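You operate a simulated robot arm through the tools that you are given. There is no shell and no other tool. Be economical: measure what you need, move in short steps, check, and stop when the job is done.

The job below is to be done with a simulated robot arm. You get a single attempt, and the scene is never put back.

Task
Track the belt until its edge stays in the green band.
Fine: mode knob on step; set the tracking knob (the belt runs toward the guide of the colour turned to); two to six steps in all, then mode knob off.

It is judged by the outcome, as a careful person would: the job done as asked, and still so three seconds after it is handed in. It fails if anything else is knocked over, pushed out of place, dropped, spilled or broken.

Robot
A 7-joint arm with a two-finger gripper, fixed in place. Base frame: the origin is at the foot of the arm, x ahead of it, y to its left, z up; the work surface is at about z = 0.003. Lengths are in m, angles in degrees, forces in N, time in s.
With the tool pointing down near the work surface it reaches from about 0.26 to 0.6 m from the base axis. Its first joint turns from -143.0 to 143.0 degrees. Payload 1.08 kg.
The tool frame sits at the grasp point between the pads (the TCP): z along the fingers, y along the line on which they close. The tips reach 0.016 m beyond it. The gripper opens to 0.088 m. The gripper's body begins 0.058 m behind the TCP.
Orientation is told as [roll, pitch, yaw] about the base's x, y, z axes, in that order, counted from this pose: with the fingers straight down and closing along the base's y, the tool's x points along the base's -x, its y along +y and its z along -z.

Tools
- The arm moves only by the tool play_rows. Its argument "motion" is a list of rows, each a list of 3 entries, a list of its own where there are three numbers: the shift along the base's x, y, z in units of 20 mm (1.0 is 20 mm), then the turn, a rotation vector about the base's x, y, z in units of 4 degrees (1.0 is 4 degrees), then the closure, from 0 (fully open) to 1 (shut). In form: [[[tx, ty, tz], [rx, ry, rz], claw], ...]. A call has 1 to 8 rows; each row shifts and turns the commanded pose from where the row before left it. A call with a number of a shift or a turn outside -1 to 1 is refused whole. Rows are played at 5 a second. More than 0.05 m and 8.6 degrees between two rows, or a gripper value outside its range, and nothing of the call is played. Where a pose cannot be reached the arm comes as near as it can. A force on the tool above 40 N (or 10 N above the force at the start of the call, whichever is more), or a blocked arm, ends the call early, and 0.2 s more pass. Each finger halts on what it meets, pressing with about 20 N; the grip force reading is that of the motor and also rises with nothing between the fingers. The clock runs only during rows and for 0.2 s after the last one: add rows that do not move to give the fingers time. The reply holds the time, the measured pose of the TCP, the force on the tool along the base axes, the opening and the grip force, in the units named above and with some noise, with the torque about the TCP (base axes, N m) and any sound that the robot's microphone picked up.
- Cameras (640 x 400 px; columns grow to the right, rows downward): "scene" is fixed at [0.2207, 0.5005, 0.6035]; the picture's right is [-0.99, -0.13, 0.00], its down [-0.10, 0.74, -0.67] and it looks along [0.09, -0.66, -0.74] (base axes); focal length 234 px, centre (320, 200). "wrist" rides on the gripper at [0.082, -0.008, -0.092] in the tool frame; the picture's right is [0.10, 0.99, 0.00], its down [-0.70, 0.07, -0.71] and it looks along [-0.71, 0.07, 0.70] (tool axes); focal length 256 px, centre (320, 200). There is no depth. A picture from a camera that has moved, and an enlarged one, comes with that camera's place and axes in the base frame and with its lens.
- snapshot(camera): a new picture of that camera. The clock stands still meanwhile.
- inspect(camera, box): a new picture of the part [left, top, right, bottom] of that camera's present view, enlarged. The clock stands still meanwhile.
- close_job(): hands the job in; it is judged then, once.

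Work in short steps. Places have to be worked out from the pictures, the camera data and where the tool is seen: move nearer, look again, correct. Check each grasp and each placing, and mend what went wrong. You have 120 turns and 76 pictures in all, those below and enlarged ones among them. Open the gripper and draw the arm clear of the work before you hand the job in, unless the task says otherwise; then end with one line.

The tools are called after ">>>" as a command line: name --argument value ..., lists and objects as JSON in quotes. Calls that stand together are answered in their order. play_rows: Moves the arm, as the interface text tells. Its arguments: {"type":"object","properties":{"motion":{"type":"array"}},"required":["motion"]} The other tools are called the same way: snapshot (camera) takes a picture; inspect (camera, box) takes an enlarged picture of a part of a camera's view; close_job () hands the job in.

At the start:

```text
clock: 0.0
ee_pos: [0.3726, -0.02, 0.3383]
orientation: [0.1, -0.1, 0.0]
ft_force: [0.3, -0.7, 0.1]
moment: [0.0, 0.02, 0.06]
gripper_width: 0.0878
finger_force: 0.1
```

scene: 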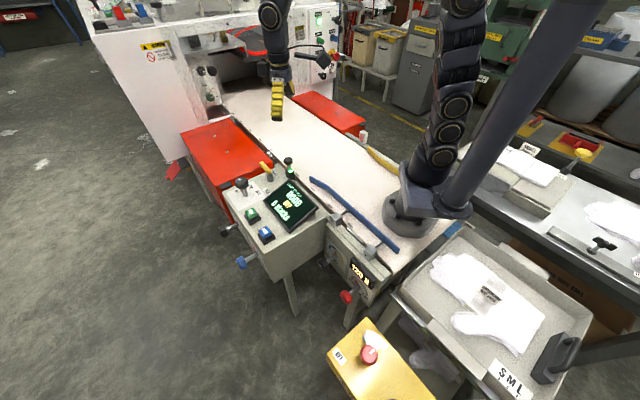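
wrist: 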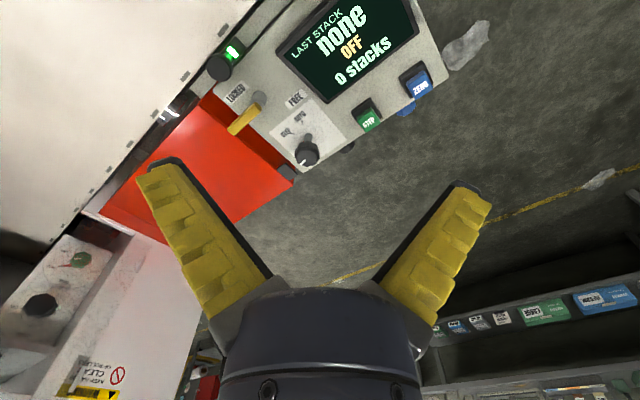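

The pictures show a control box with a display, knobs and buttons. I'll enlarge these parts first.

>>> inspect --camera "scene" --box '[200, 140, 400, 320]'

>>> inspect --camera "wrist" --box '[160, 0, 480, 200]'

>>> inspect --camera "scene" --box '[140, 0, 400, 160]'

```text
2.22 times, centred on (300, 230) of scene
camera zoom: at [0.2207, 0.5005, 0.6035], right [-0.99, -0.13, 0.0], down [-0.1, 0.74, -0.67], along [0.09, -0.66, -0.74], focal length 520 px, centre (364, 133)
```

zoom: 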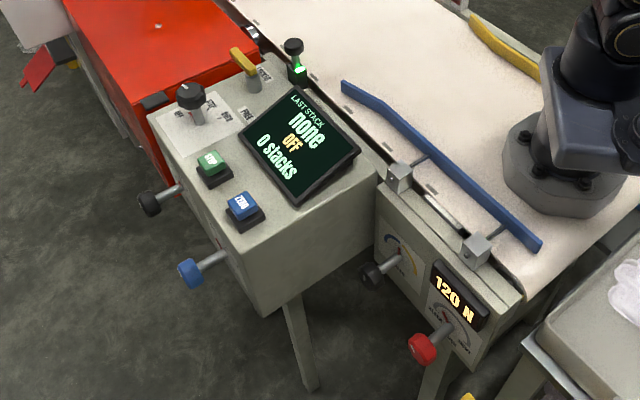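

```text
2.00 times, centred on (320, 100) of wrist
camera zoom: at [0.2907, -0.0283, 0.4288], right [-0.1, 0.99, 0.0], down [0.7, 0.07, 0.71], along [0.71, 0.07, -0.7], focal length 512 px, centre (320, 400)
```

zoom: 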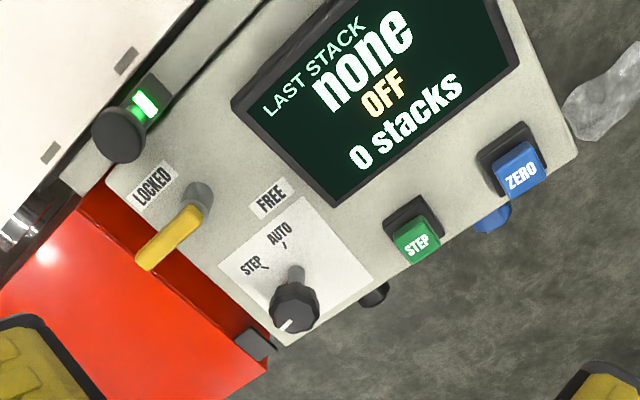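

```text
2.46 times, centred on (270, 80) of scene
camera zoom: at [0.2207, 0.5005, 0.6035], right [-0.99, -0.13, 0.0], down [-0.1, 0.74, -0.67], along [0.09, -0.66, -0.74], focal length 575 px, centre (443, 495)
```

zoom: 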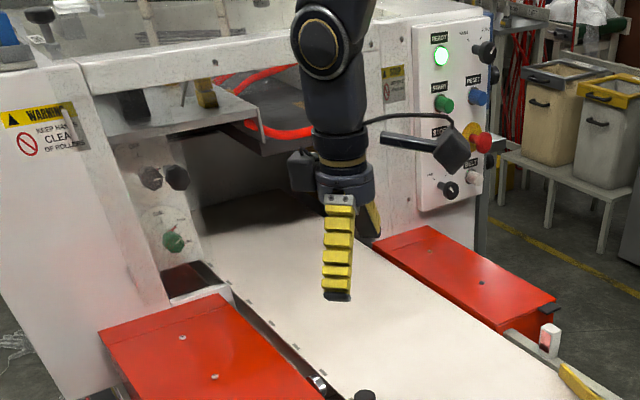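

The mode knob works out near (0.557,-0.023,0.057) and STEP near (0.497,0.075,0.03). Next I'll look closely at the side knobs, the lamp unit and the belt edge.

>>> inspect --camera "scene" --box '[310, 220, 390, 310]'

>>> inspect --camera "scene" --box '[220, 145, 310, 205]'

>>> inspect --camera "scene" --box '[300, 90, 400, 160]'

>>> inspect --camera "scene" --box '[180, 60, 260, 130]'

>>> inspect --camera "scene" --box '[210, 190, 290, 280]'

```text
4.44 times, centred on (350, 265) of scene
camera zoom: at [0.2207, 0.5005, 0.6035], right [-0.99, -0.13, 0.0], down [-0.1, 0.74, -0.67], along [0.09, -0.66, -0.74], focal length 1039 px, centre (187, -89)
```

zoom: 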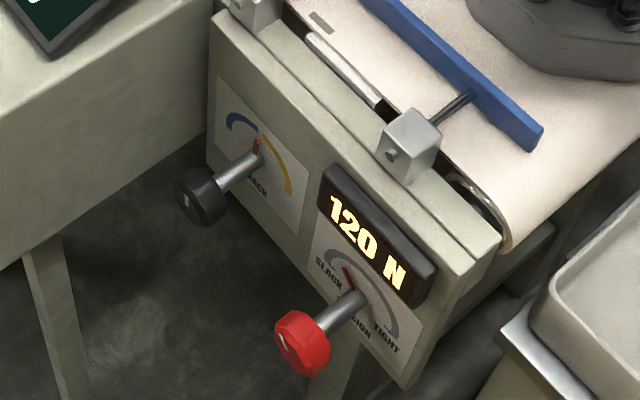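

```text
6.67 times, centred on (265, 175) of scene
camera zoom: at [0.2207, 0.5005, 0.6035], right [-0.99, -0.13, 0.0], down [-0.1, 0.74, -0.67], along [0.09, -0.66, -0.74], focal length 1558 px, centre (687, 367)
```

zoom: 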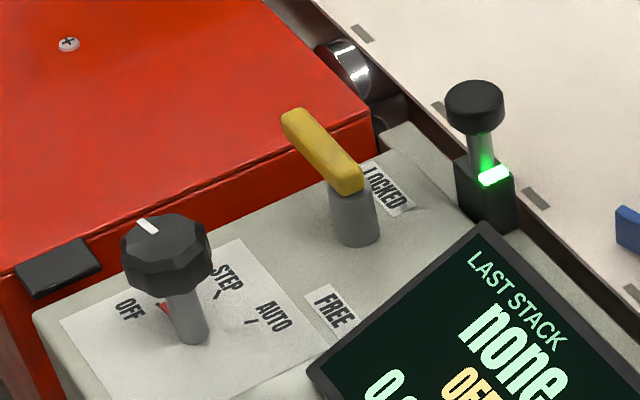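

```text
5.71 times, centred on (350, 125) of scene
camera zoom: at [0.2207, 0.5005, 0.6035], right [-0.99, -0.13, 0.0], down [-0.1, 0.74, -0.67], along [0.09, -0.66, -0.74], focal length 1336 px, centre (149, 629)
```

zoom: 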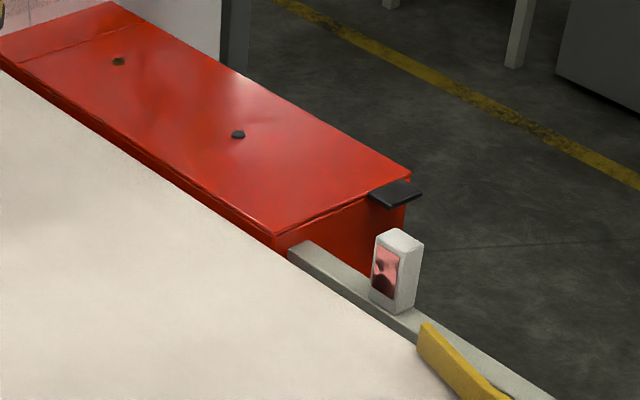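

```text
5.71 times, centred on (220, 95) of scene
camera zoom: at [0.2207, 0.5005, 0.6035], right [-0.99, -0.13, 0.0], down [-0.1, 0.74, -0.67], along [0.09, -0.66, -0.74], focal length 1336 px, centre (891, 800)
```

zoom: 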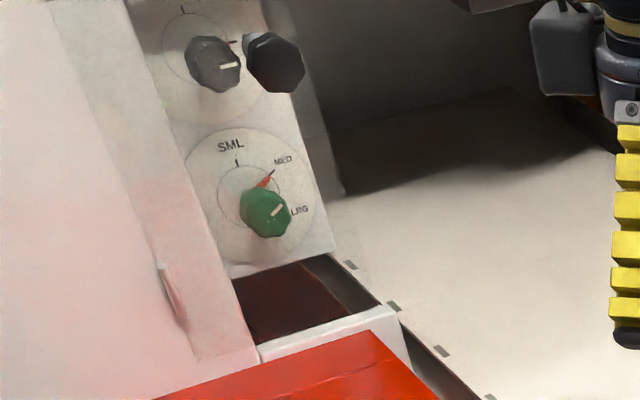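

```text
4.44 times, centred on (250, 235) of scene
camera zoom: at [0.2207, 0.5005, 0.6035], right [-0.99, -0.13, 0.0], down [-0.1, 0.74, -0.67], along [0.09, -0.66, -0.74], focal length 1039 px, centre (631, 44)
```

zoom: 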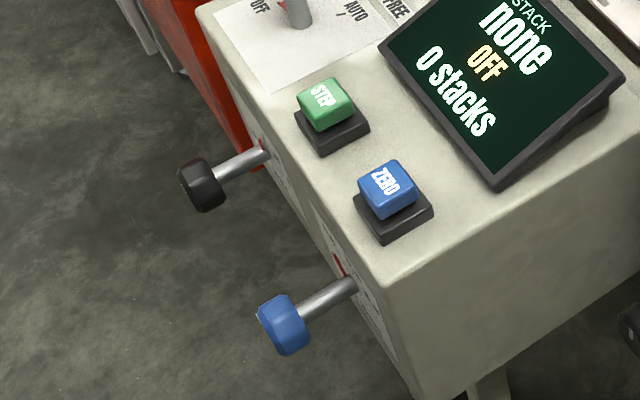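

The tracking knob is the black one with the blue/yellow arc, on the side below the blue guide. Next I need to find the green band, so I'll check the slot along the belt edge and both guides.

>>> inspect --camera "scene" --box '[320, 205, 380, 255]'

>>> inspect --camera "scene" --box '[280, 160, 350, 220]'

>>> inspect --camera "scene" --box '[345, 120, 425, 190]'

>>> inspect --camera "wrist" --box '[60, 40, 260, 200]'

```text
8.00 times, centred on (350, 230) of scene
camera zoom: at [0.2207, 0.5005, 0.6035], right [-0.99, -0.13, 0.0], down [-0.1, 0.74, -0.67], along [0.09, -0.66, -0.74], focal length 1870 px, centre (80, -40)
```

zoom: 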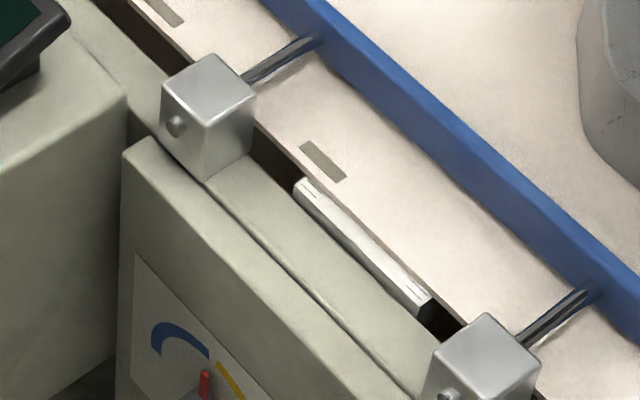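

```text
6.67 times, centred on (315, 190) of scene
camera zoom: at [0.2207, 0.5005, 0.6035], right [-0.99, -0.13, 0.0], down [-0.1, 0.74, -0.67], along [0.09, -0.66, -0.74], focal length 1558 px, centre (353, 267)
```

zoom: 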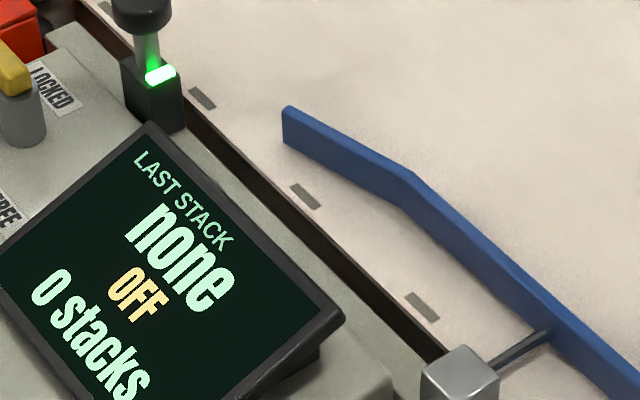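

```text
5.71 times, centred on (385, 155) of scene
camera zoom: at [0.2207, 0.5005, 0.6035], right [-0.99, -0.13, 0.0], down [-0.1, 0.74, -0.67], along [0.09, -0.66, -0.74], focal length 1336 px, centre (-51, 457)
```

zoom: 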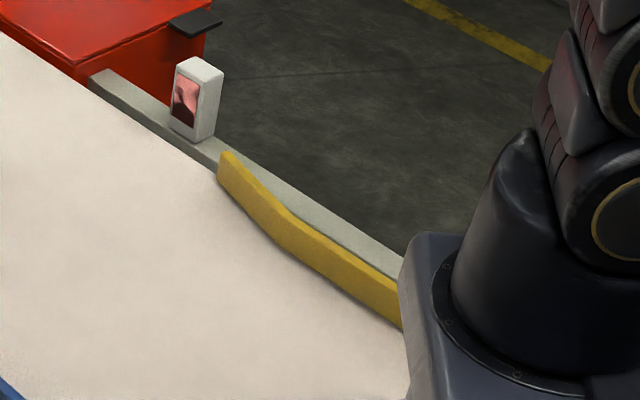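

```text
2.50 times, centred on (160, 120) of wrist
camera zoom: at [0.2907, -0.0283, 0.4288], right [-0.1, 0.99, 0.0], down [0.7, 0.07, 0.71], along [0.71, 0.07, -0.7], focal length 640 px, centre (720, 400)
```

zoom: 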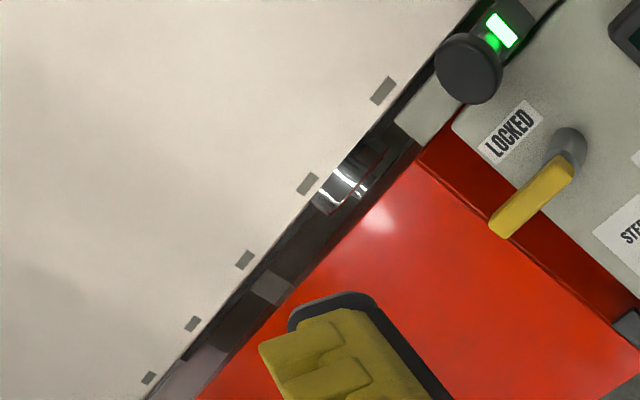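

There is a gauge plate in the slot next to the belt edge. I'll zoom further into it.

>>> inspect --camera "scene" --box '[344, 222, 376, 246]'

>>> inspect --camera "scene" --box '[322, 240, 352, 275]'

```text
16.00 times, centred on (360, 234) of scene
camera zoom: at [0.2207, 0.5005, 0.6035], right [-0.99, -0.13, 0.0], down [-0.1, 0.74, -0.67], along [0.09, -0.66, -0.74], focal length 3740 px, centre (-320, -344)
```

zoom: 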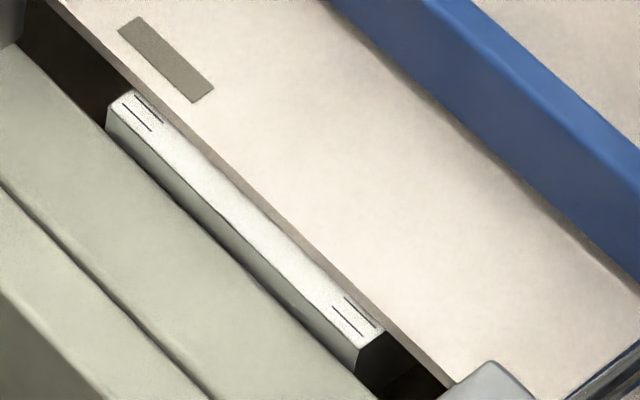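

```text
11.43 times, centred on (337, 258) of scene
camera zoom: at [0.2207, 0.5005, 0.6035], right [-0.99, -0.13, 0.0], down [-0.1, 0.74, -0.67], along [0.09, -0.66, -0.74], focal length 2672 px, centre (126, -457)
```

zoom: 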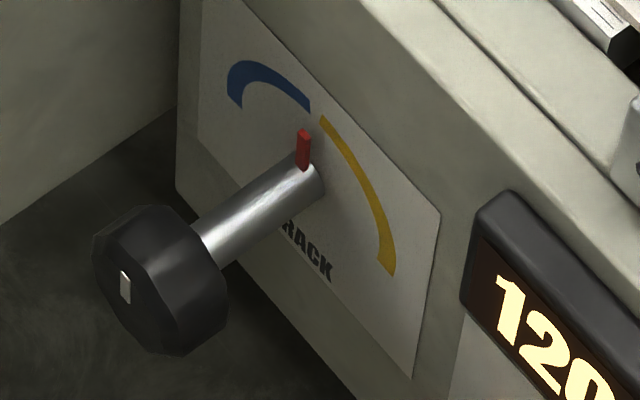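

The gauge shows only white with ticks, so the green band is presumably under the belt and the belt must run toward yellow. The mode positions lie about 55° apart, clockwise from above: OFF, STEP, AUTO. I'll move above the mode knob.

>>> play_rows --motion '[[[1, 0, -0.5], [0, 0, 0], 0], [[1, 0, -0.7], [0, 0, 0], 0], [[1, 0, -0.9], [0, 0, 0], 0], [[1, 0, -0.9], [0, 0, 0], 0], [[1, 0, -1], [0, 0, 0], 0], [[1, 0, -1], [0, 0, 0], 0], [[1, 0, -1], [0, 0, 0], 0], [[1, 0, -1], [0, 0, 0], 0]]'

>>> play_rows --motion '[[[1, 0, -1], [0, 0, 0], 0], [[0.2, -0.15, -0.5], [0, 0, 0], 0], [[0, 0, 0], [0, 0, 0], 0]]'

>>> snapshot --camera "wrist"

>>> inspect --camera "scene" --box '[200, 100, 340, 220]'

```text
clock: 1.8
ee_pos: [0.5338, -0.02, 0.1977]
orientation: [0.0, 0.0, -0.1]
ft_force: [0.3, -0.4, -0.1]
moment: [-0.01, -0.01, -0.01]
gripper_width: 0.088
finger_force: 0.0
```

```text
clock: 2.6
ee_pos: [0.5578, -0.0231, 0.1688]
orientation: [0.0, 0.0, 0.0]
ft_force: [0.3, -0.3, -1.2]
moment: [-0.01, 0.0, 0.04]
gripper_width: 0.0879
finger_force: 0.1
```

```text
59 pictures are left
camera wrist: at [0.4748, -0.0319, 0.2597], right [-0.1, 0.99, 0.0], down [0.7, 0.07, 0.71], along [0.71, 0.07, -0.7], focal length 256 px, centre (320, 200)
```

wrist: 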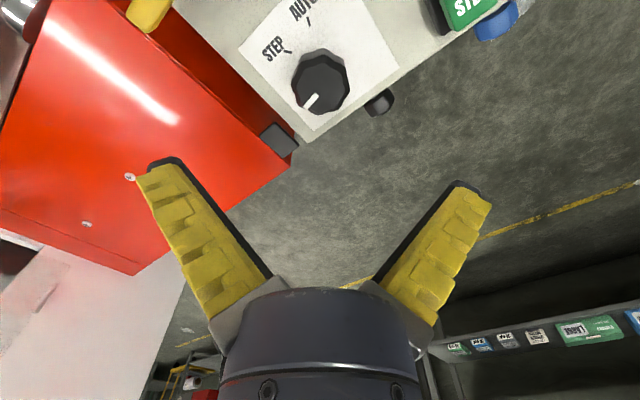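

```text
3.33 times, centred on (270, 160) of scene
camera zoom: at [0.2207, 0.5005, 0.6035], right [-0.99, -0.13, 0.0], down [-0.1, 0.74, -0.67], along [0.09, -0.66, -0.74], focal length 779 px, centre (487, 333)
```

zoom: 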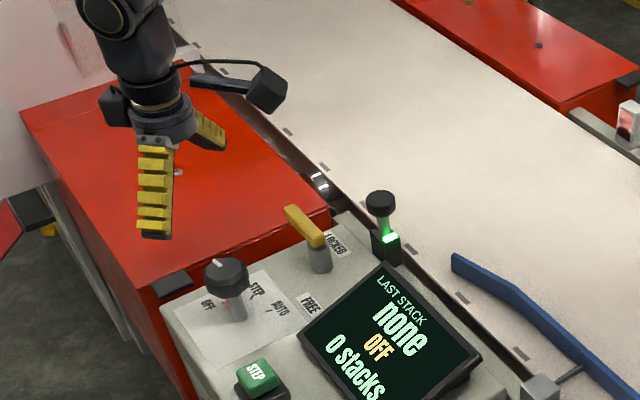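

The wrist view puts the knob top near (0.547,-0.023), about z 0.065. I'll lower part way and look again.

>>> play_rows --motion '[[[-0.3, 0, -1], [0, 0, 0], 0], [[-0.2, 0, -1], [0, 0, 0], 0], [[0, 0, -0.7], [0, 0, 0], 0], [[0, 0, 0], [0, 0, 0], 0]]'

>>> snapshot --camera "wrist"

>>> inspect --camera "scene" --box '[200, 120, 310, 210]'

```text
clock: 3.6
ee_pos: [0.5474, -0.0234, 0.1147]
orientation: [0.1, 0.0, 0.0]
ft_force: [0.1, -0.1, 0.0]
moment: [0.0, 0.0, -0.04]
gripper_width: 0.088
finger_force: 0.0
```

```text
57 pictures are left
camera wrist: at [0.4654, -0.0325, 0.2044], right [-0.1, 0.99, 0.0], down [0.7, 0.07, 0.71], along [0.71, 0.07, -0.71], focal length 256 px, centre (320, 200)
```

wrist: 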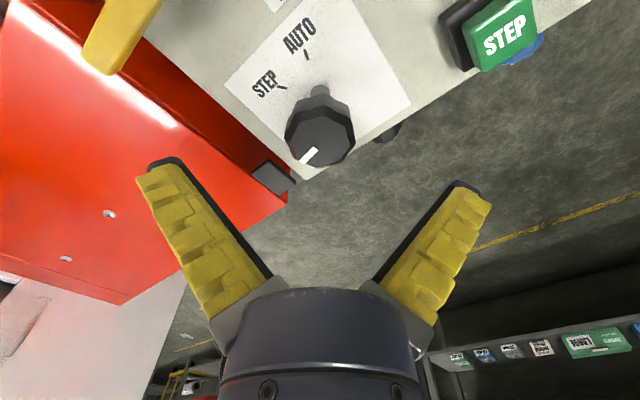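

```text
4.44 times, centred on (255, 165) of scene
camera zoom: at [0.2207, 0.5005, 0.6035], right [-0.99, -0.13, 0.0], down [-0.1, 0.74, -0.67], along [0.09, -0.66, -0.74], focal length 1039 px, centre (609, 356)
```

zoom: 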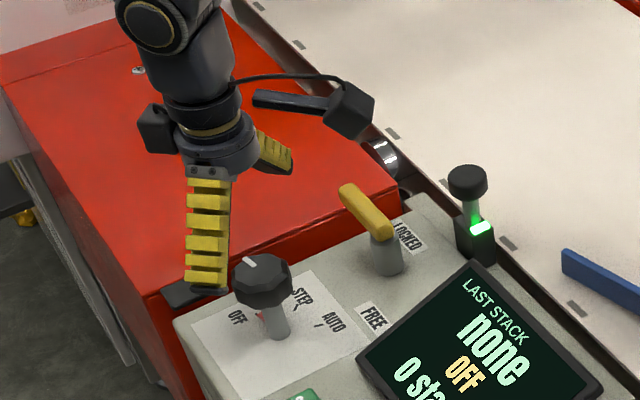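

I estimate the knob top at about (0.547,-0.024,0.07). I'll lower so the open fingers straddle it, then check it against the TCP pixel (row ~185).

>>> play_rows --motion '[[[0, 0, -1], [0, 0, 0], 0], [[0, 0, -0.9], [0, 0, 0], 0], [[0, 0, 0], [0, 0, 0], 0]]'

>>> snapshot --camera "wrist"

>>> inspect --camera "scene" --box '[200, 120, 310, 210]'

```text
clock: 4.4
ee_pos: [0.5478, -0.024, 0.0772]
orientation: [0.1, 0.0, 0.0]
ft_force: [0.1, -0.4, -0.1]
moment: [0.02, 0.03, 0.03]
gripper_width: 0.0879
finger_force: 0.0
```

```text
55 pictures are left
camera wrist: at [0.4659, -0.032, 0.1672], right [-0.1, 0.99, 0.0], down [0.7, 0.07, 0.71], along [0.71, 0.07, -0.7], focal length 256 px, centre (320, 200)
```

wrist: 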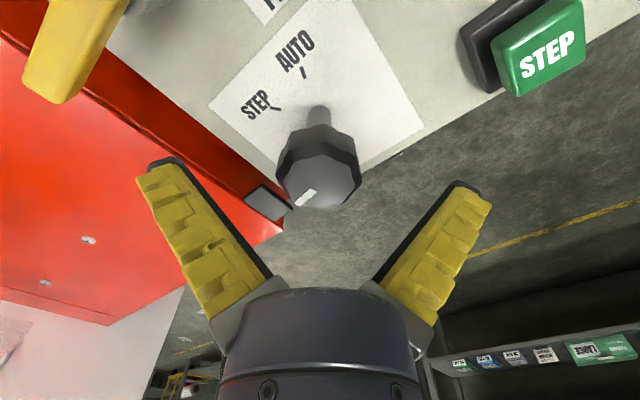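

```text
4.44 times, centred on (255, 165) of scene
camera zoom: at [0.2207, 0.5005, 0.6035], right [-0.99, -0.13, 0.0], down [-0.1, 0.74, -0.67], along [0.09, -0.66, -0.74], focal length 1039 px, centre (609, 356)
```

zoom: 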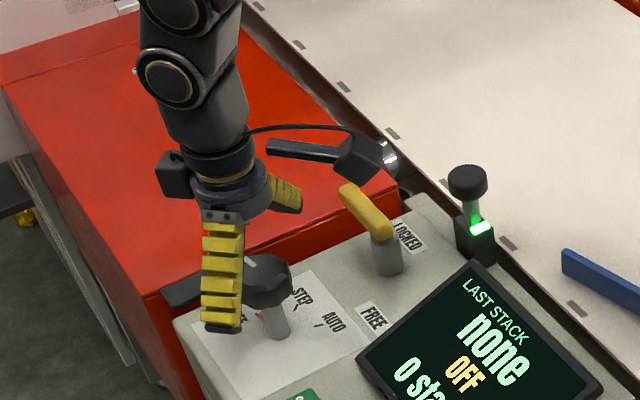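

The knob top sits at TCP height and is centred between the fingers. I'll lower 13 mm and close on it.

>>> play_rows --motion '[[[0, 0, -0.65], [0, 0, 0], 0], [[0, 0, 0], [0, 0, 0], 0.4], [[0, 0, 0], [0, 0, 0], 1], [[0, 0, 0], [0, 0, 0], 1], [[0, 0, 0], [0, 0, 0], 1]]'

>>> inspect --camera "scene" --box '[200, 120, 310, 210]'

```text
clock: 5.6
ee_pos: [0.5471, -0.023, 0.0639]
orientation: [0.0, 0.1, -0.2]
ft_force: [-3.7, -7.9, 2.6]
moment: [0.04, 0.05, -0.04]
gripper_width: 0.0374
finger_force: 21.6
```

```text
4.44 times, centred on (255, 165) of scene
camera zoom: at [0.2207, 0.5005, 0.6035], right [-0.99, -0.13, 0.0], down [-0.1, 0.74, -0.67], along [0.09, -0.66, -0.74], focal length 1039 px, centre (609, 356)
```

zoom: 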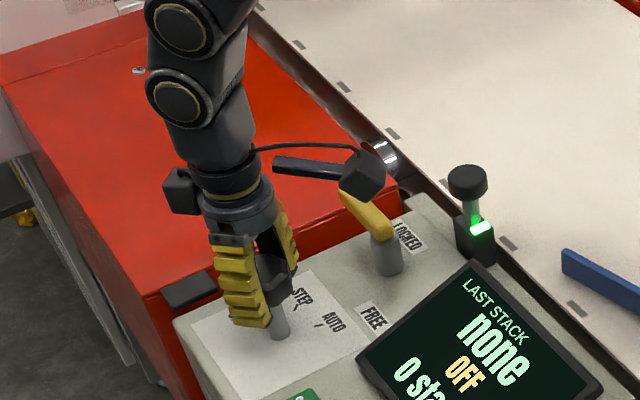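

I'm gripping at 37 mm width with a small side load. I'll start turning clockwise while watching the force.

>>> play_rows --motion '[[[0, -0.1, 0], [0, 0, -1], 1], [[0, 0, 0], [0, 0, -1], 1], [[0, 0, 0], [0, 0, -1], 1], [[0, 0, 0], [0, 0, -1], 1], [[0, 0, 0], [0, 0, -1], 1], [[0, 0, 0], [0, 0, -1], 1]]'

>>> inspect --camera "scene" --box '[200, 120, 310, 210]'

```text
clock: 7.0
ee_pos: [0.5482, -0.0228, 0.0636]
orientation: [0.2, -0.1, -23.8]
ft_force: [6.3, 15.3, -6.9]
moment: [-0.09, -0.14, 0.0]
gripper_width: 0.0371
finger_force: 21.9
```

```text
4.44 times, centred on (255, 165) of scene
camera zoom: at [0.2207, 0.5005, 0.6035], right [-0.99, -0.13, 0.0], down [-0.1, 0.74, -0.67], along [0.09, -0.66, -0.74], focal length 1039 px, centre (609, 356)
```

zoom: 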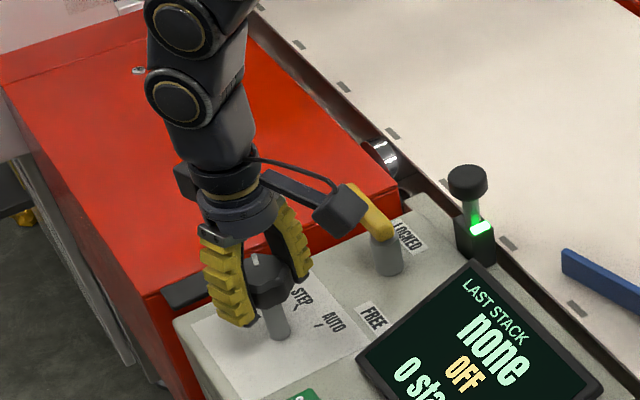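

The knob is turning with the grip. A side load of 15 N has built up from my shift, so I'll relax that and turn on.

>>> play_rows --motion '[[[0.03, 0.07, 0], [0, 0, -1], 1], [[0, 0, 0], [0, 0, -1], 1], [[0, 0, 0], [0, 0, -1], 1], [[0, 0, 0], [0, 0, -1], 1], [[0, 0, 0], [0, 0, -1], 1], [[0, 0, 0], [0, 0, -1], 1]]'

>>> inspect --camera "scene" --box '[200, 120, 310, 210]'

```text
clock: 8.4
ee_pos: [0.5488, -0.0232, 0.0626]
orientation: [0.2, -0.1, -48.1]
ft_force: [14.4, 16.0, -9.4]
moment: [0.01, 0.22, -0.01]
gripper_width: 0.0371
finger_force: 22.2
```

```text
4.44 times, centred on (255, 165) of scene
camera zoom: at [0.2207, 0.5005, 0.6035], right [-0.99, -0.13, 0.0], down [-0.1, 0.74, -0.67], along [0.09, -0.66, -0.74], focal length 1039 px, centre (609, 356)
```

zoom: 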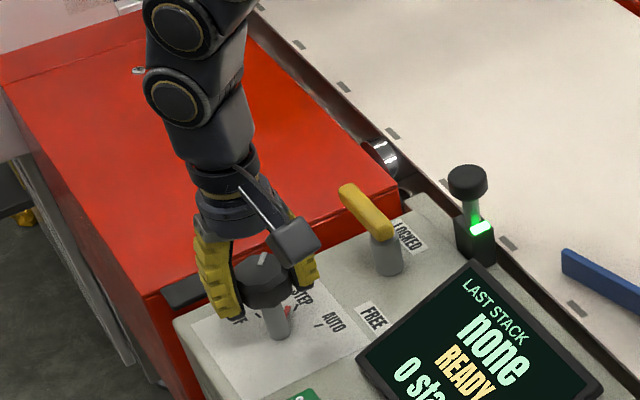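

The display now says READY, so step mode is engaged, and the pointer is almost at the STEP tick. I'll turn about 5° more and release.

>>> play_rows --motion '[[[0.06, 0.06, 0], [0, 0, -0.7], 1], [[0, 0, 0], [0, 0, -0.6], 1], [[0, 0, 0], [0, 0, 0], 0.3], [[0, 0, 0], [0, 0, 0], 0], [[0, 0, 0], [0, 0, 0], 0], [[0, 0, 1], [0, 0, 0], 0], [[0, 0, 1], [0, 0, 0], 0], [[0, 0, 1], [0, 0, 0], 0]]'

>>> inspect --camera "scene" --box '[200, 120, 310, 210]'

```text
clock: 10.2
ee_pos: [0.547, -0.0221, 0.1219]
orientation: [0.1, -0.1, -53.3]
ft_force: [-0.6, -0.5, 0.8]
moment: [0.0, 0.0, -0.01]
gripper_width: 0.088
finger_force: 0.1
```

```text
4.44 times, centred on (255, 165) of scene
camera zoom: at [0.2207, 0.5005, 0.6035], right [-0.99, -0.13, 0.0], down [-0.1, 0.74, -0.67], along [0.09, -0.66, -0.74], focal length 1039 px, centre (609, 356)
```

zoom: 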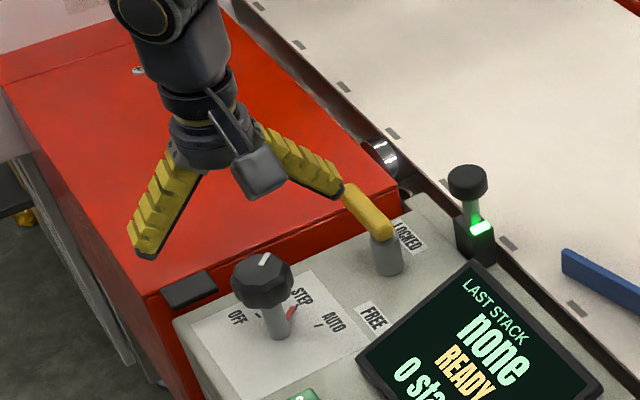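

The knob is cleanly at STEP and READY shows. Next is the tracking knob at roughly (0.255,0.18,-0.04), with a horizontal axis along (0.7,0.7). I'll lift and move over there while yawing to -135°, which puts the wrist camera on the outside looking back at the panel.

>>> play_rows --motion '[[[0, 0.2, 1], [0, 0, -1], 0], [[0, 0.5, 1], [0, 0, -1], 0], [[-0.5, 0.6, 1], [0, 0, -1], 0], [[-0.7, 0.6, 1], [0, 0, -1], 0], [[-0.7, 0.6, 0], [0, 0, -1], 0], [[-0.7, 0.6, 0], [0, 0, -1], 0], [[-0.7, 0.6, 0], [0, 0, -1], 0], [[-0.7, 0.6, 0], [0, 0, -1], 0]]'

>>> play_rows --motion '[[[-0.7, 0.6, 0], [0, 0, -1], 0], [[-0.7, 0.6, 0], [0, 0, -1], 0], [[-0.7, 0.6, 0], [0, 0, -1], 0], [[-0.7, 0.6, 0], [0, 0, -1], 0], [[-0.7, 0.6, 0], [0, 0, -1], 0], [[-0.7, 0.6, 0], [0, 0, -1], 0], [[-0.7, 0.6, 0], [0, 0, -1], 0], [[-0.7, 0.6, 0], [0, 0, -1], 0]]'

>>> play_rows --motion '[[[-0.7, 0.6, 0], [0, 0, -1], 0], [[-0.7, 0.6, 0], [0, 0, -1], 0], [[-0.7, 0.5, 0], [0, 0, -1], 0], [[-0.7, 0.5, 0], [0, 0, -1], 0], [[-0.5, 0.5, 0], [0, 0, -0.4], 0], [[0, 0, 0], [0, 0, 0], 0]]'

>>> snapshot --camera "wrist"

>>> snapshot --camera "scene"

```text
clock: 12.0
ee_pos: [0.4694, 0.064, 0.2031]
orientation: [0.0, 0.1, -85.3]
ft_force: [0.1, -0.5, -0.3]
moment: [0.02, 0.03, -0.01]
gripper_width: 0.088
finger_force: 0.0
```

```text
clock: 13.8
ee_pos: [0.3573, 0.1596, 0.2051]
orientation: [0.0, 0.0, -117.4]
ft_force: [-0.5, 0.1, -0.2]
moment: [-0.02, -0.02, 0.01]
gripper_width: 0.0881
finger_force: 0.1
```

```text
clock: 15.2
ee_pos: [0.2909, 0.2139, 0.2044]
orientation: [0.1, 0.0, -134.8]
ft_force: [0.5, -1.0, -0.2]
moment: [0.01, -0.02, -0.04]
gripper_width: 0.0879
finger_force: 0.2
```

```text
49 pictures are left
camera wrist: at [0.3427, 0.2777, 0.2937], right [0.78, -0.63, 0.0], down [-0.44, -0.55, 0.71], along [-0.45, -0.55, -0.7], focal length 256 px, centre (320, 200)
```

wrist: 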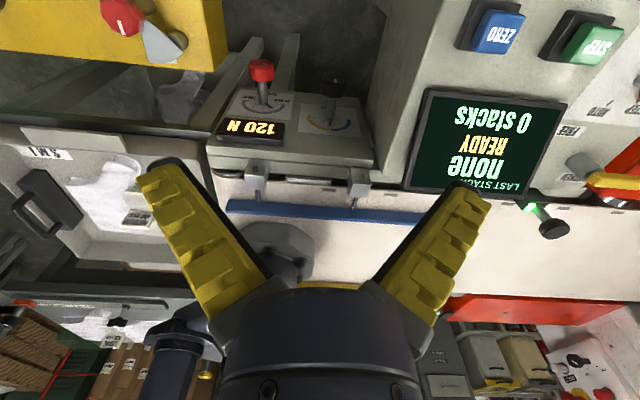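

```text
48 pictures are left
```

scene: 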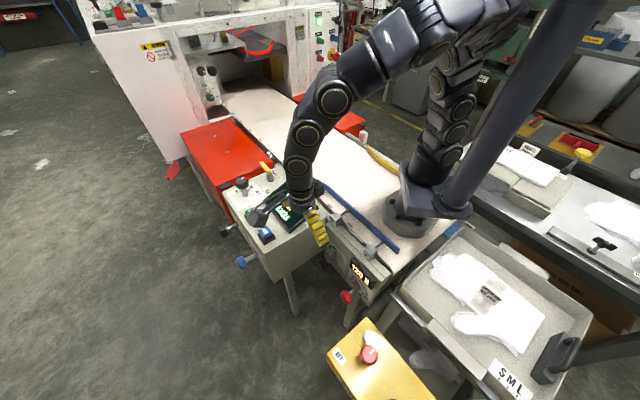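

Good view from outside: the tracking knob is at wrist (335,85). I'll enlarge it and the gauge.

>>> inspect --camera "wrist" --box '[200, 50, 400, 220]'

>>> inspect --camera "wrist" --box '[250, 150, 350, 200]'

```text
2.35 times, centred on (300, 135) of wrist
camera zoom: at [0.3427, 0.2777, 0.2937], right [0.78, -0.63, 0.0], down [-0.44, -0.55, 0.71], along [-0.45, -0.55, -0.7], focal length 602 px, centre (367, 353)
```

zoom: 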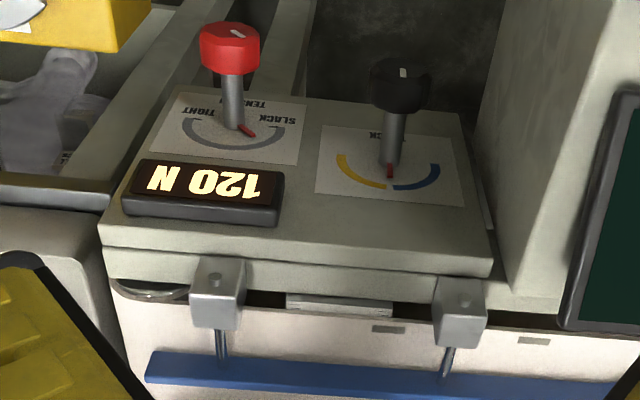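

```text
6.40 times, centred on (300, 175) of wrist
camera zoom: at [0.3427, 0.2777, 0.2937], right [0.78, -0.63, 0.0], down [-0.44, -0.55, 0.71], along [-0.45, -0.55, -0.7], focal length 1638 px, centre (448, 360)
```

zoom: 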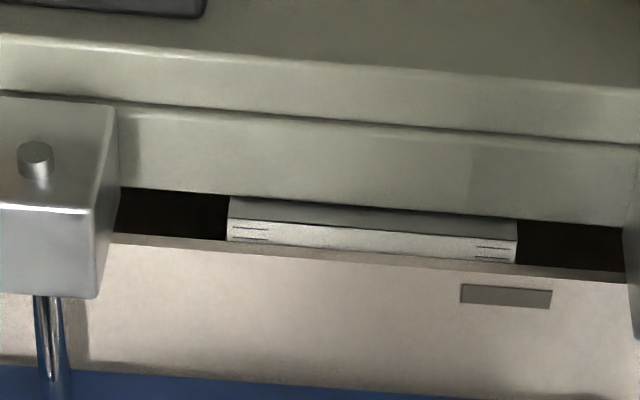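

Triangulation puts the tracking knob head at about (0.259,0.147,-0.107), axis along (0.7,0.7), with roughly 7 cm of room to the control box face. I'll move above it with the fingers part-closed, lower and recheck.

>>> play_rows --motion '[[[-0.5, -0.9, -1], [0, 0, 0], 0.2], [[-0.5, -0.9, -1], [0, 0, 0], 0.2], [[-0.5, -0.9, -1], [0, 0, 0], 0.2], [[-0.1, -0.65, -1], [0, 0, 0], 0.2], [[0, 0, -1], [0, 0, 0], 0.2], [[0, 0, -1], [0, 0, 0], 0.2], [[0, 0, -1], [0, 0, 0], 0.2], [[0, 0, 0], [0, 0, 0], 0.2]]'

>>> snapshot --camera "wrist"

>>> inspect --camera "scene" --box '[250, 170, 410, 310]'

```text
clock: 17.0
ee_pos: [0.2601, 0.1471, 0.0642]
orientation: [0.0, 0.0, -134.8]
ft_force: [0.1, -0.9, 0.1]
moment: [-0.01, 0.02, 0.04]
gripper_width: 0.0734
finger_force: 1.7
```

```text
45 pictures are left
camera wrist: at [0.3111, 0.2106, 0.1545], right [0.78, -0.63, 0.0], down [-0.44, -0.55, 0.71], along [-0.44, -0.55, -0.71], focal length 256 px, centre (320, 200)
```

wrist: 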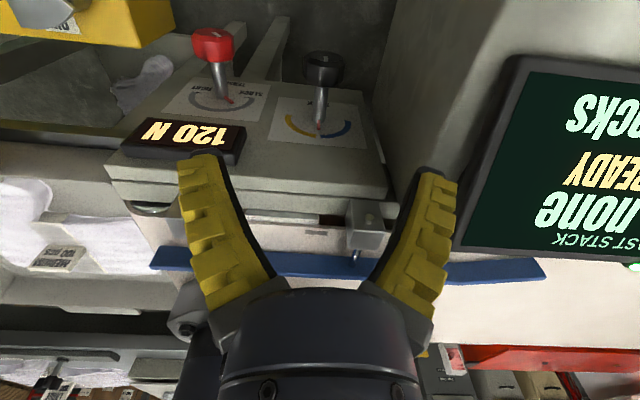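

```text
2.86 times, centred on (330, 240) of scene
camera zoom: at [0.2207, 0.5005, 0.6035], right [-0.99, -0.13, 0.0], down [-0.1, 0.74, -0.67], along [0.09, -0.66, -0.74], focal length 668 px, centre (291, 86)
```

zoom: 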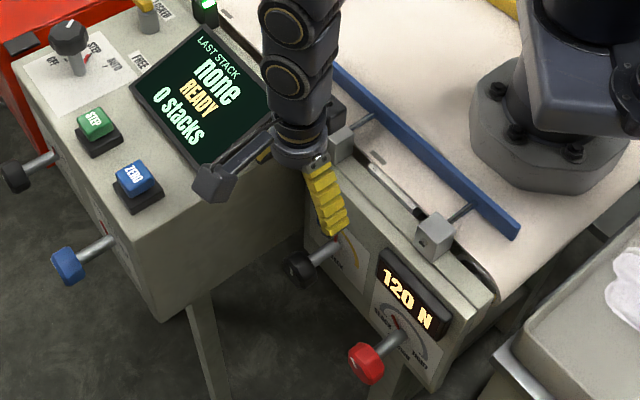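

The knob estimate holds at about (0.259,0.145), and the box face at τ≈-0.15 leaves enough room. I'll lower another 10 cm and check.

>>> play_rows --motion '[[[0, 0, -1], [0, 0, 0], 0.2], [[0, 0, -1], [0, 0, 0], 0.2], [[0, 0, -1], [0, 0, 0], 0.2], [[0, 0, -1], [0, 0, 0], 0.2], [[0, 0, -1], [0, 0, 0], 0.2], [[0, 0, 0], [0, 0, 0], 0.2]]'

>>> snapshot --camera "wrist"

>>> inspect --camera "scene" --box '[270, 190, 390, 300]'

```text
clock: 18.4
ee_pos: [0.2582, 0.1494, -0.035]
orientation: [0.0, 0.0, -134.7]
ft_force: [0.1, 0.1, -0.4]
moment: [-0.04, -0.04, 0.0]
gripper_width: 0.0734
finger_force: 2.4
```

```text
43 pictures are left
camera wrist: at [0.3099, 0.2124, 0.0548], right [0.78, -0.63, 0.0], down [-0.44, -0.55, 0.71], along [-0.44, -0.55, -0.71], focal length 256 px, centre (320, 200)
```

wrist: 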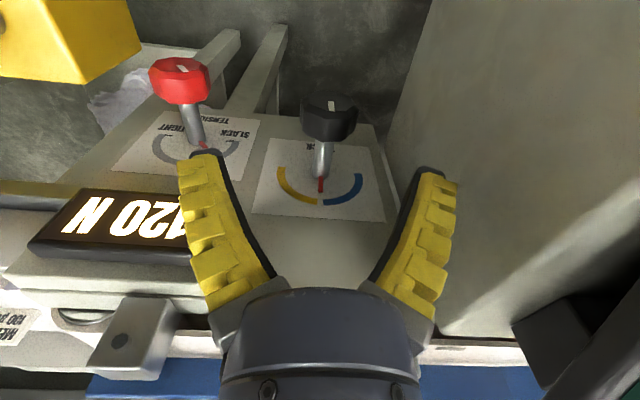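

```text
3.64 times, centred on (330, 245) of scene
camera zoom: at [0.2207, 0.5005, 0.6035], right [-0.99, -0.13, 0.0], down [-0.1, 0.74, -0.67], along [0.09, -0.66, -0.74], focal length 850 px, centre (284, 36)
```

zoom: 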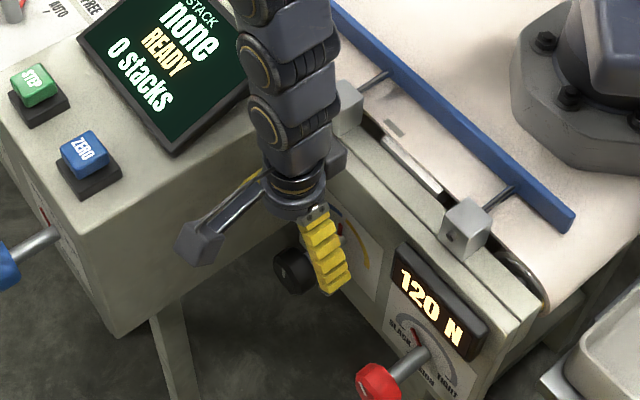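

The knob is about 7 mm toward the box from my TCP line. I'll correct that and lower to just above grip height.

>>> play_rows --motion '[[[0.35, -0.15, -1], [0, 0, 0], 0.2], [[0, 0, -1], [0, 0, 0], 0.2], [[0, 0, -0.75], [0, 0, 0], 0.2], [[0, 0, 0], [0, 0, 0], 0.2]]'

>>> snapshot --camera "wrist"

>>> inspect --camera "scene" --box '[270, 190, 390, 300]'

```text
clock: 19.4
ee_pos: [0.2654, 0.1428, -0.0918]
orientation: [0.0, 0.1, -134.8]
ft_force: [0.7, 0.5, 0.3]
moment: [0.01, 0.0, 0.0]
gripper_width: 0.0732
finger_force: 1.7
```

```text
41 pictures are left
camera wrist: at [0.3168, 0.2072, -0.0017], right [0.78, -0.63, 0.0], down [-0.44, -0.55, 0.71], along [-0.44, -0.55, -0.71], focal length 256 px, centre (320, 200)
```

wrist: 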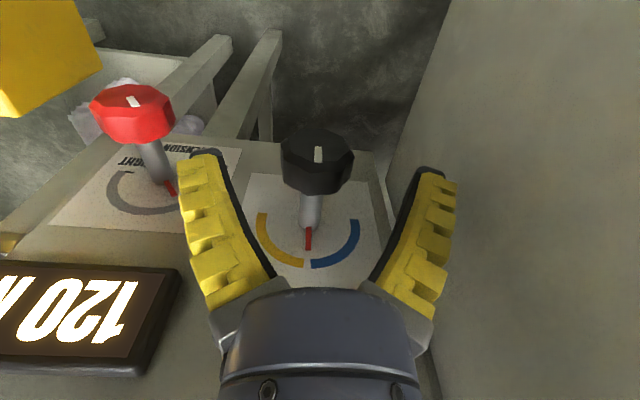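

```text
3.64 times, centred on (330, 245) of scene
camera zoom: at [0.2207, 0.5005, 0.6035], right [-0.99, -0.13, 0.0], down [-0.1, 0.74, -0.67], along [0.09, -0.66, -0.74], focal length 850 px, centre (284, 36)
```

zoom: 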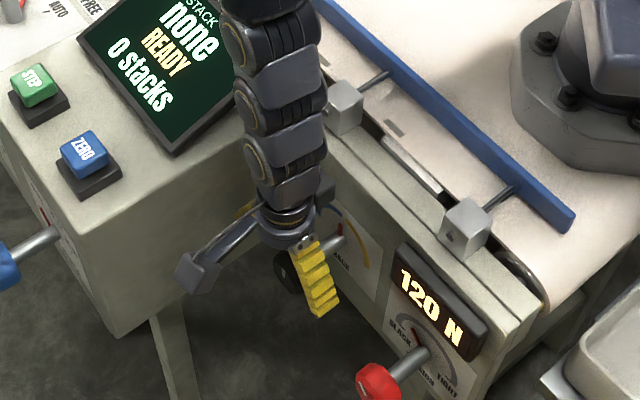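

The knob is now centred between the fingers. I'll lower the last 15 mm with 3 mm outward, and close.

>>> play_rows --motion '[[[0.1, 0.1, -0.8], [0, 0, 0], 0.2], [[0, 0, 0], [0, 0, 0], 0.5], [[0, 0, 0], [0, 0, 0], 1], [[0, 0, 0], [0, 0, 0], 1], [[0, 0, 0], [0, 0, 0], 1]]'

>>> snapshot --camera "wrist"

```text
clock: 20.6
ee_pos: [0.2695, 0.1501, -0.1067]
orientation: [-0.1, 0.5, -134.6]
ft_force: [17.8, 34.9, 4.5]
moment: [0.55, -0.27, -0.14]
gripper_width: 0.0245
finger_force: 22.0
```

```text
39 pictures are left
camera wrist: at [0.3207, 0.2128, -0.0151], right [0.78, -0.63, 0.0], down [-0.44, -0.55, 0.7], along [-0.44, -0.55, -0.71], focal length 256 px, centre (320, 200)
```

wrist: 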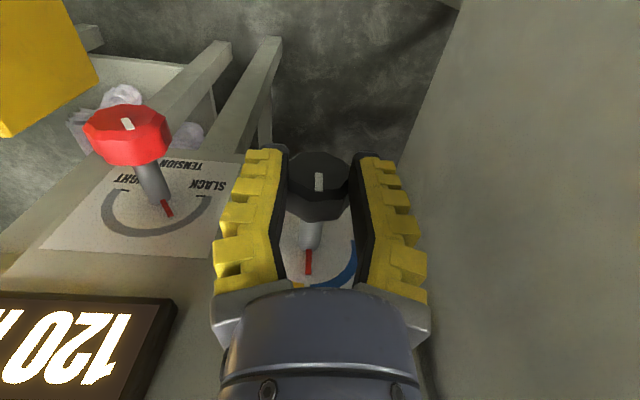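

The grip reads 24.5 mm with a strong outward push, so the pads may be on the knob's edge. I'll look closer before turning.

>>> inspect --camera "scene" --box '[310, 230, 370, 280]'

>>> inspect --camera "wrist" --box '[240, 120, 420, 300]'

```text
8.00 times, centred on (340, 255) of scene
camera zoom: at [0.2207, 0.5005, 0.6035], right [-0.99, -0.13, 0.0], down [-0.1, 0.74, -0.67], along [0.09, -0.66, -0.74], focal length 1870 px, centre (160, -240)
```

zoom: 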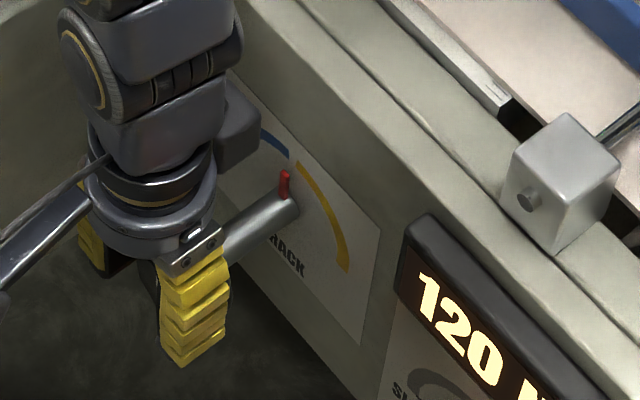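

```text
2.22 times, centred on (330, 210) of wrist
camera zoom: at [0.3207, 0.2128, -0.0151], right [0.78, -0.63, 0.0], down [-0.44, -0.55, 0.7], along [-0.44, -0.55, -0.71], focal length 569 px, centre (298, 178)
```

zoom: 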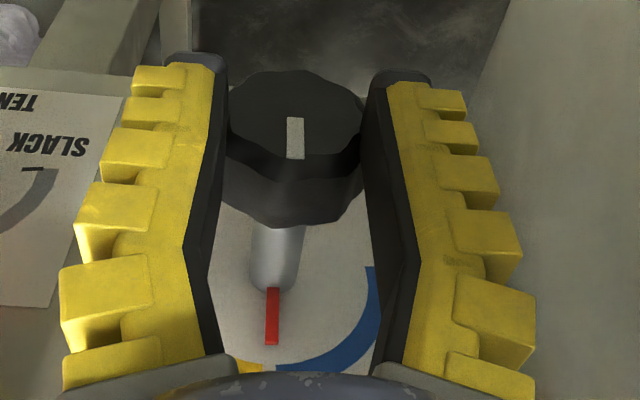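

Combining both views, the head centre is about 13 mm further in and 12 mm lower than my TCP. I'll open, move there and close again.

>>> play_rows --motion '[[[0, 0, 0], [0, 0, 0], 0.2], [[0, 0, 0], [0, 0, 0], 0.2], [[-0.25, -0.25, -0.3], [0, 0, 0], 0.2], [[-0.2, -0.2, -0.3], [0, 0, 0], 0.2], [[0, 0, 0], [0, 0, 0], 0.2]]'

>>> inspect --camera "scene" --box '[310, 230, 370, 280]'

>>> inspect --camera "wrist" --box '[240, 120, 420, 300]'

```text
clock: 21.8
ee_pos: [0.2594, 0.1363, -0.1176]
orientation: [0.0, 0.0, -134.8]
ft_force: [-0.3, 0.1, 0.4]
moment: [0.03, -0.01, -0.01]
gripper_width: 0.0737
finger_force: 2.0
```

```text
8.00 times, centred on (340, 255) of scene
camera zoom: at [0.2207, 0.5005, 0.6035], right [-0.99, -0.13, 0.0], down [-0.1, 0.74, -0.67], along [0.09, -0.66, -0.74], focal length 1870 px, centre (160, -240)
```

zoom: 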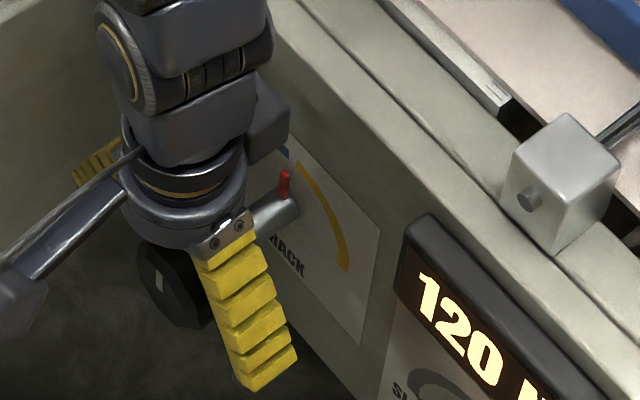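

```text
2.22 times, centred on (330, 210) of wrist
camera zoom: at [0.3103, 0.2007, -0.0279], right [0.78, -0.63, 0.0], down [-0.44, -0.55, 0.71], along [-0.44, -0.55, -0.71], focal length 569 px, centre (298, 178)
```

zoom: 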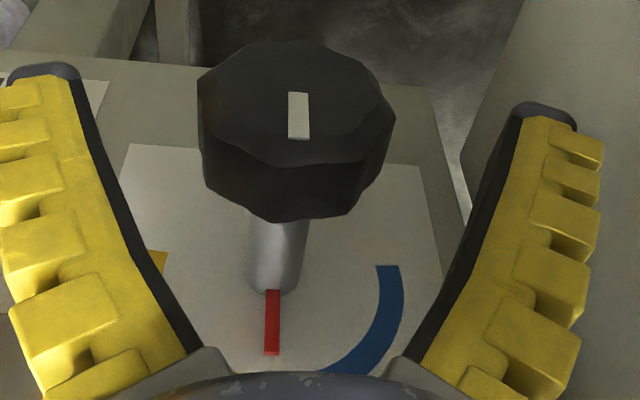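

Working from apparent size, the head should now be within a few mm of the TCP. I'll close again and check width and load.

>>> play_rows --motion '[[[0, 0, 0], [0, 0, 0], 0.4], [[0, 0, 0], [0, 0, 0], 0.7], [[0, 0, 0], [0, 0, 0], 1], [[0, 0, 0], [0, 0, 0], 1]]'

>>> inspect --camera "scene" --box '[310, 230, 370, 280]'

>>> inspect --camera "wrist" --box '[240, 120, 420, 300]'

```text
clock: 22.8
ee_pos: [0.2576, 0.1379, -0.1178]
orientation: [-0.1, 0.0, -134.7]
ft_force: [-9.2, 5.7, 13.6]
moment: [0.05, 0.03, 0.0]
gripper_width: 0.037
finger_force: 21.8
```

```text
8.00 times, centred on (340, 255) of scene
camera zoom: at [0.2207, 0.5005, 0.6035], right [-0.99, -0.13, 0.0], down [-0.1, 0.74, -0.67], along [0.09, -0.66, -0.74], focal length 1870 px, centre (160, -240)
```

zoom: 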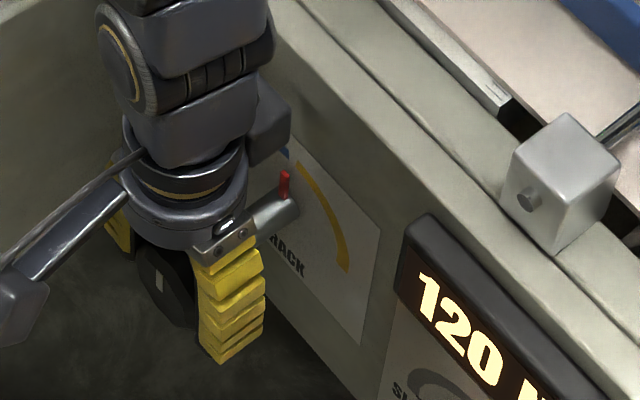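

```text
2.22 times, centred on (330, 210) of wrist
camera zoom: at [0.3097, 0.2012, -0.0278], right [0.78, -0.63, 0.0], down [-0.44, -0.55, 0.71], along [-0.45, -0.55, -0.71], focal length 569 px, centre (298, 178)
```

zoom: 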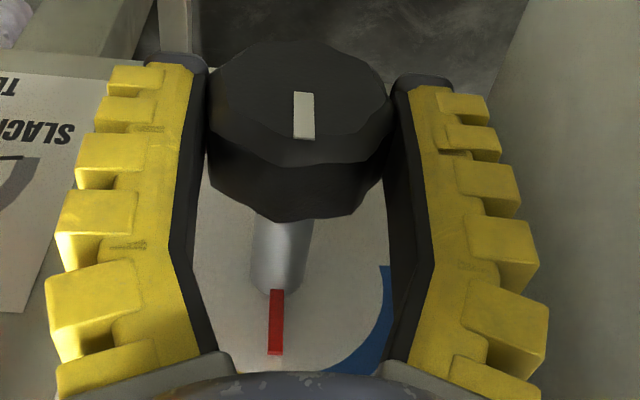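

Now a proper 37 mm grip. I'll turn clockwise as seen from outside, toward yellow, 5 rows first.

>>> play_rows --motion '[[[-0.02, 0.02, 0.07], [-0.7, -0.7, 0], 1], [[0, 0, 0], [-0.7, -0.7, 0], 1], [[0, 0, 0], [-0.7, -0.7, 0], 1], [[0, 0, 0], [-0.7, -0.7, 0], 1], [[0, 0, 0], [-0.7, -0.7, 0], 1]]'

>>> inspect --camera "scene" --box '[290, 210, 380, 280]'

```text
clock: 24.0
ee_pos: [0.2558, 0.1396, -0.1183]
orientation: [19.5, -0.1, -134.6]
ft_force: [-16.0, 21.1, -0.9]
moment: [0.25, 0.05, -0.07]
gripper_width: 0.0369
finger_force: 22.2
```

```text
5.71 times, centred on (335, 245) of scene
camera zoom: at [0.2207, 0.5005, 0.6035], right [-0.99, -0.13, 0.0], down [-0.1, 0.74, -0.67], along [0.09, -0.66, -0.74], focal length 1336 px, centre (234, -57)
```

zoom: 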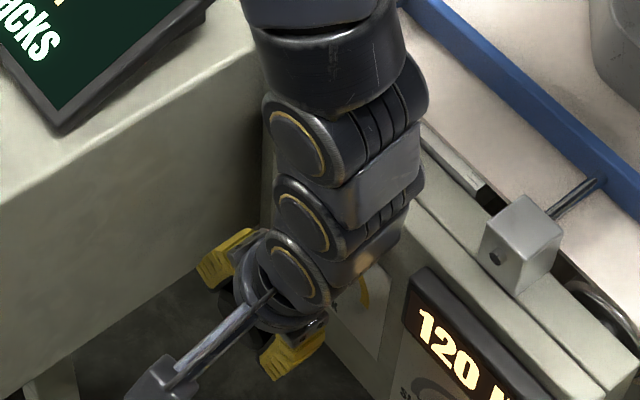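

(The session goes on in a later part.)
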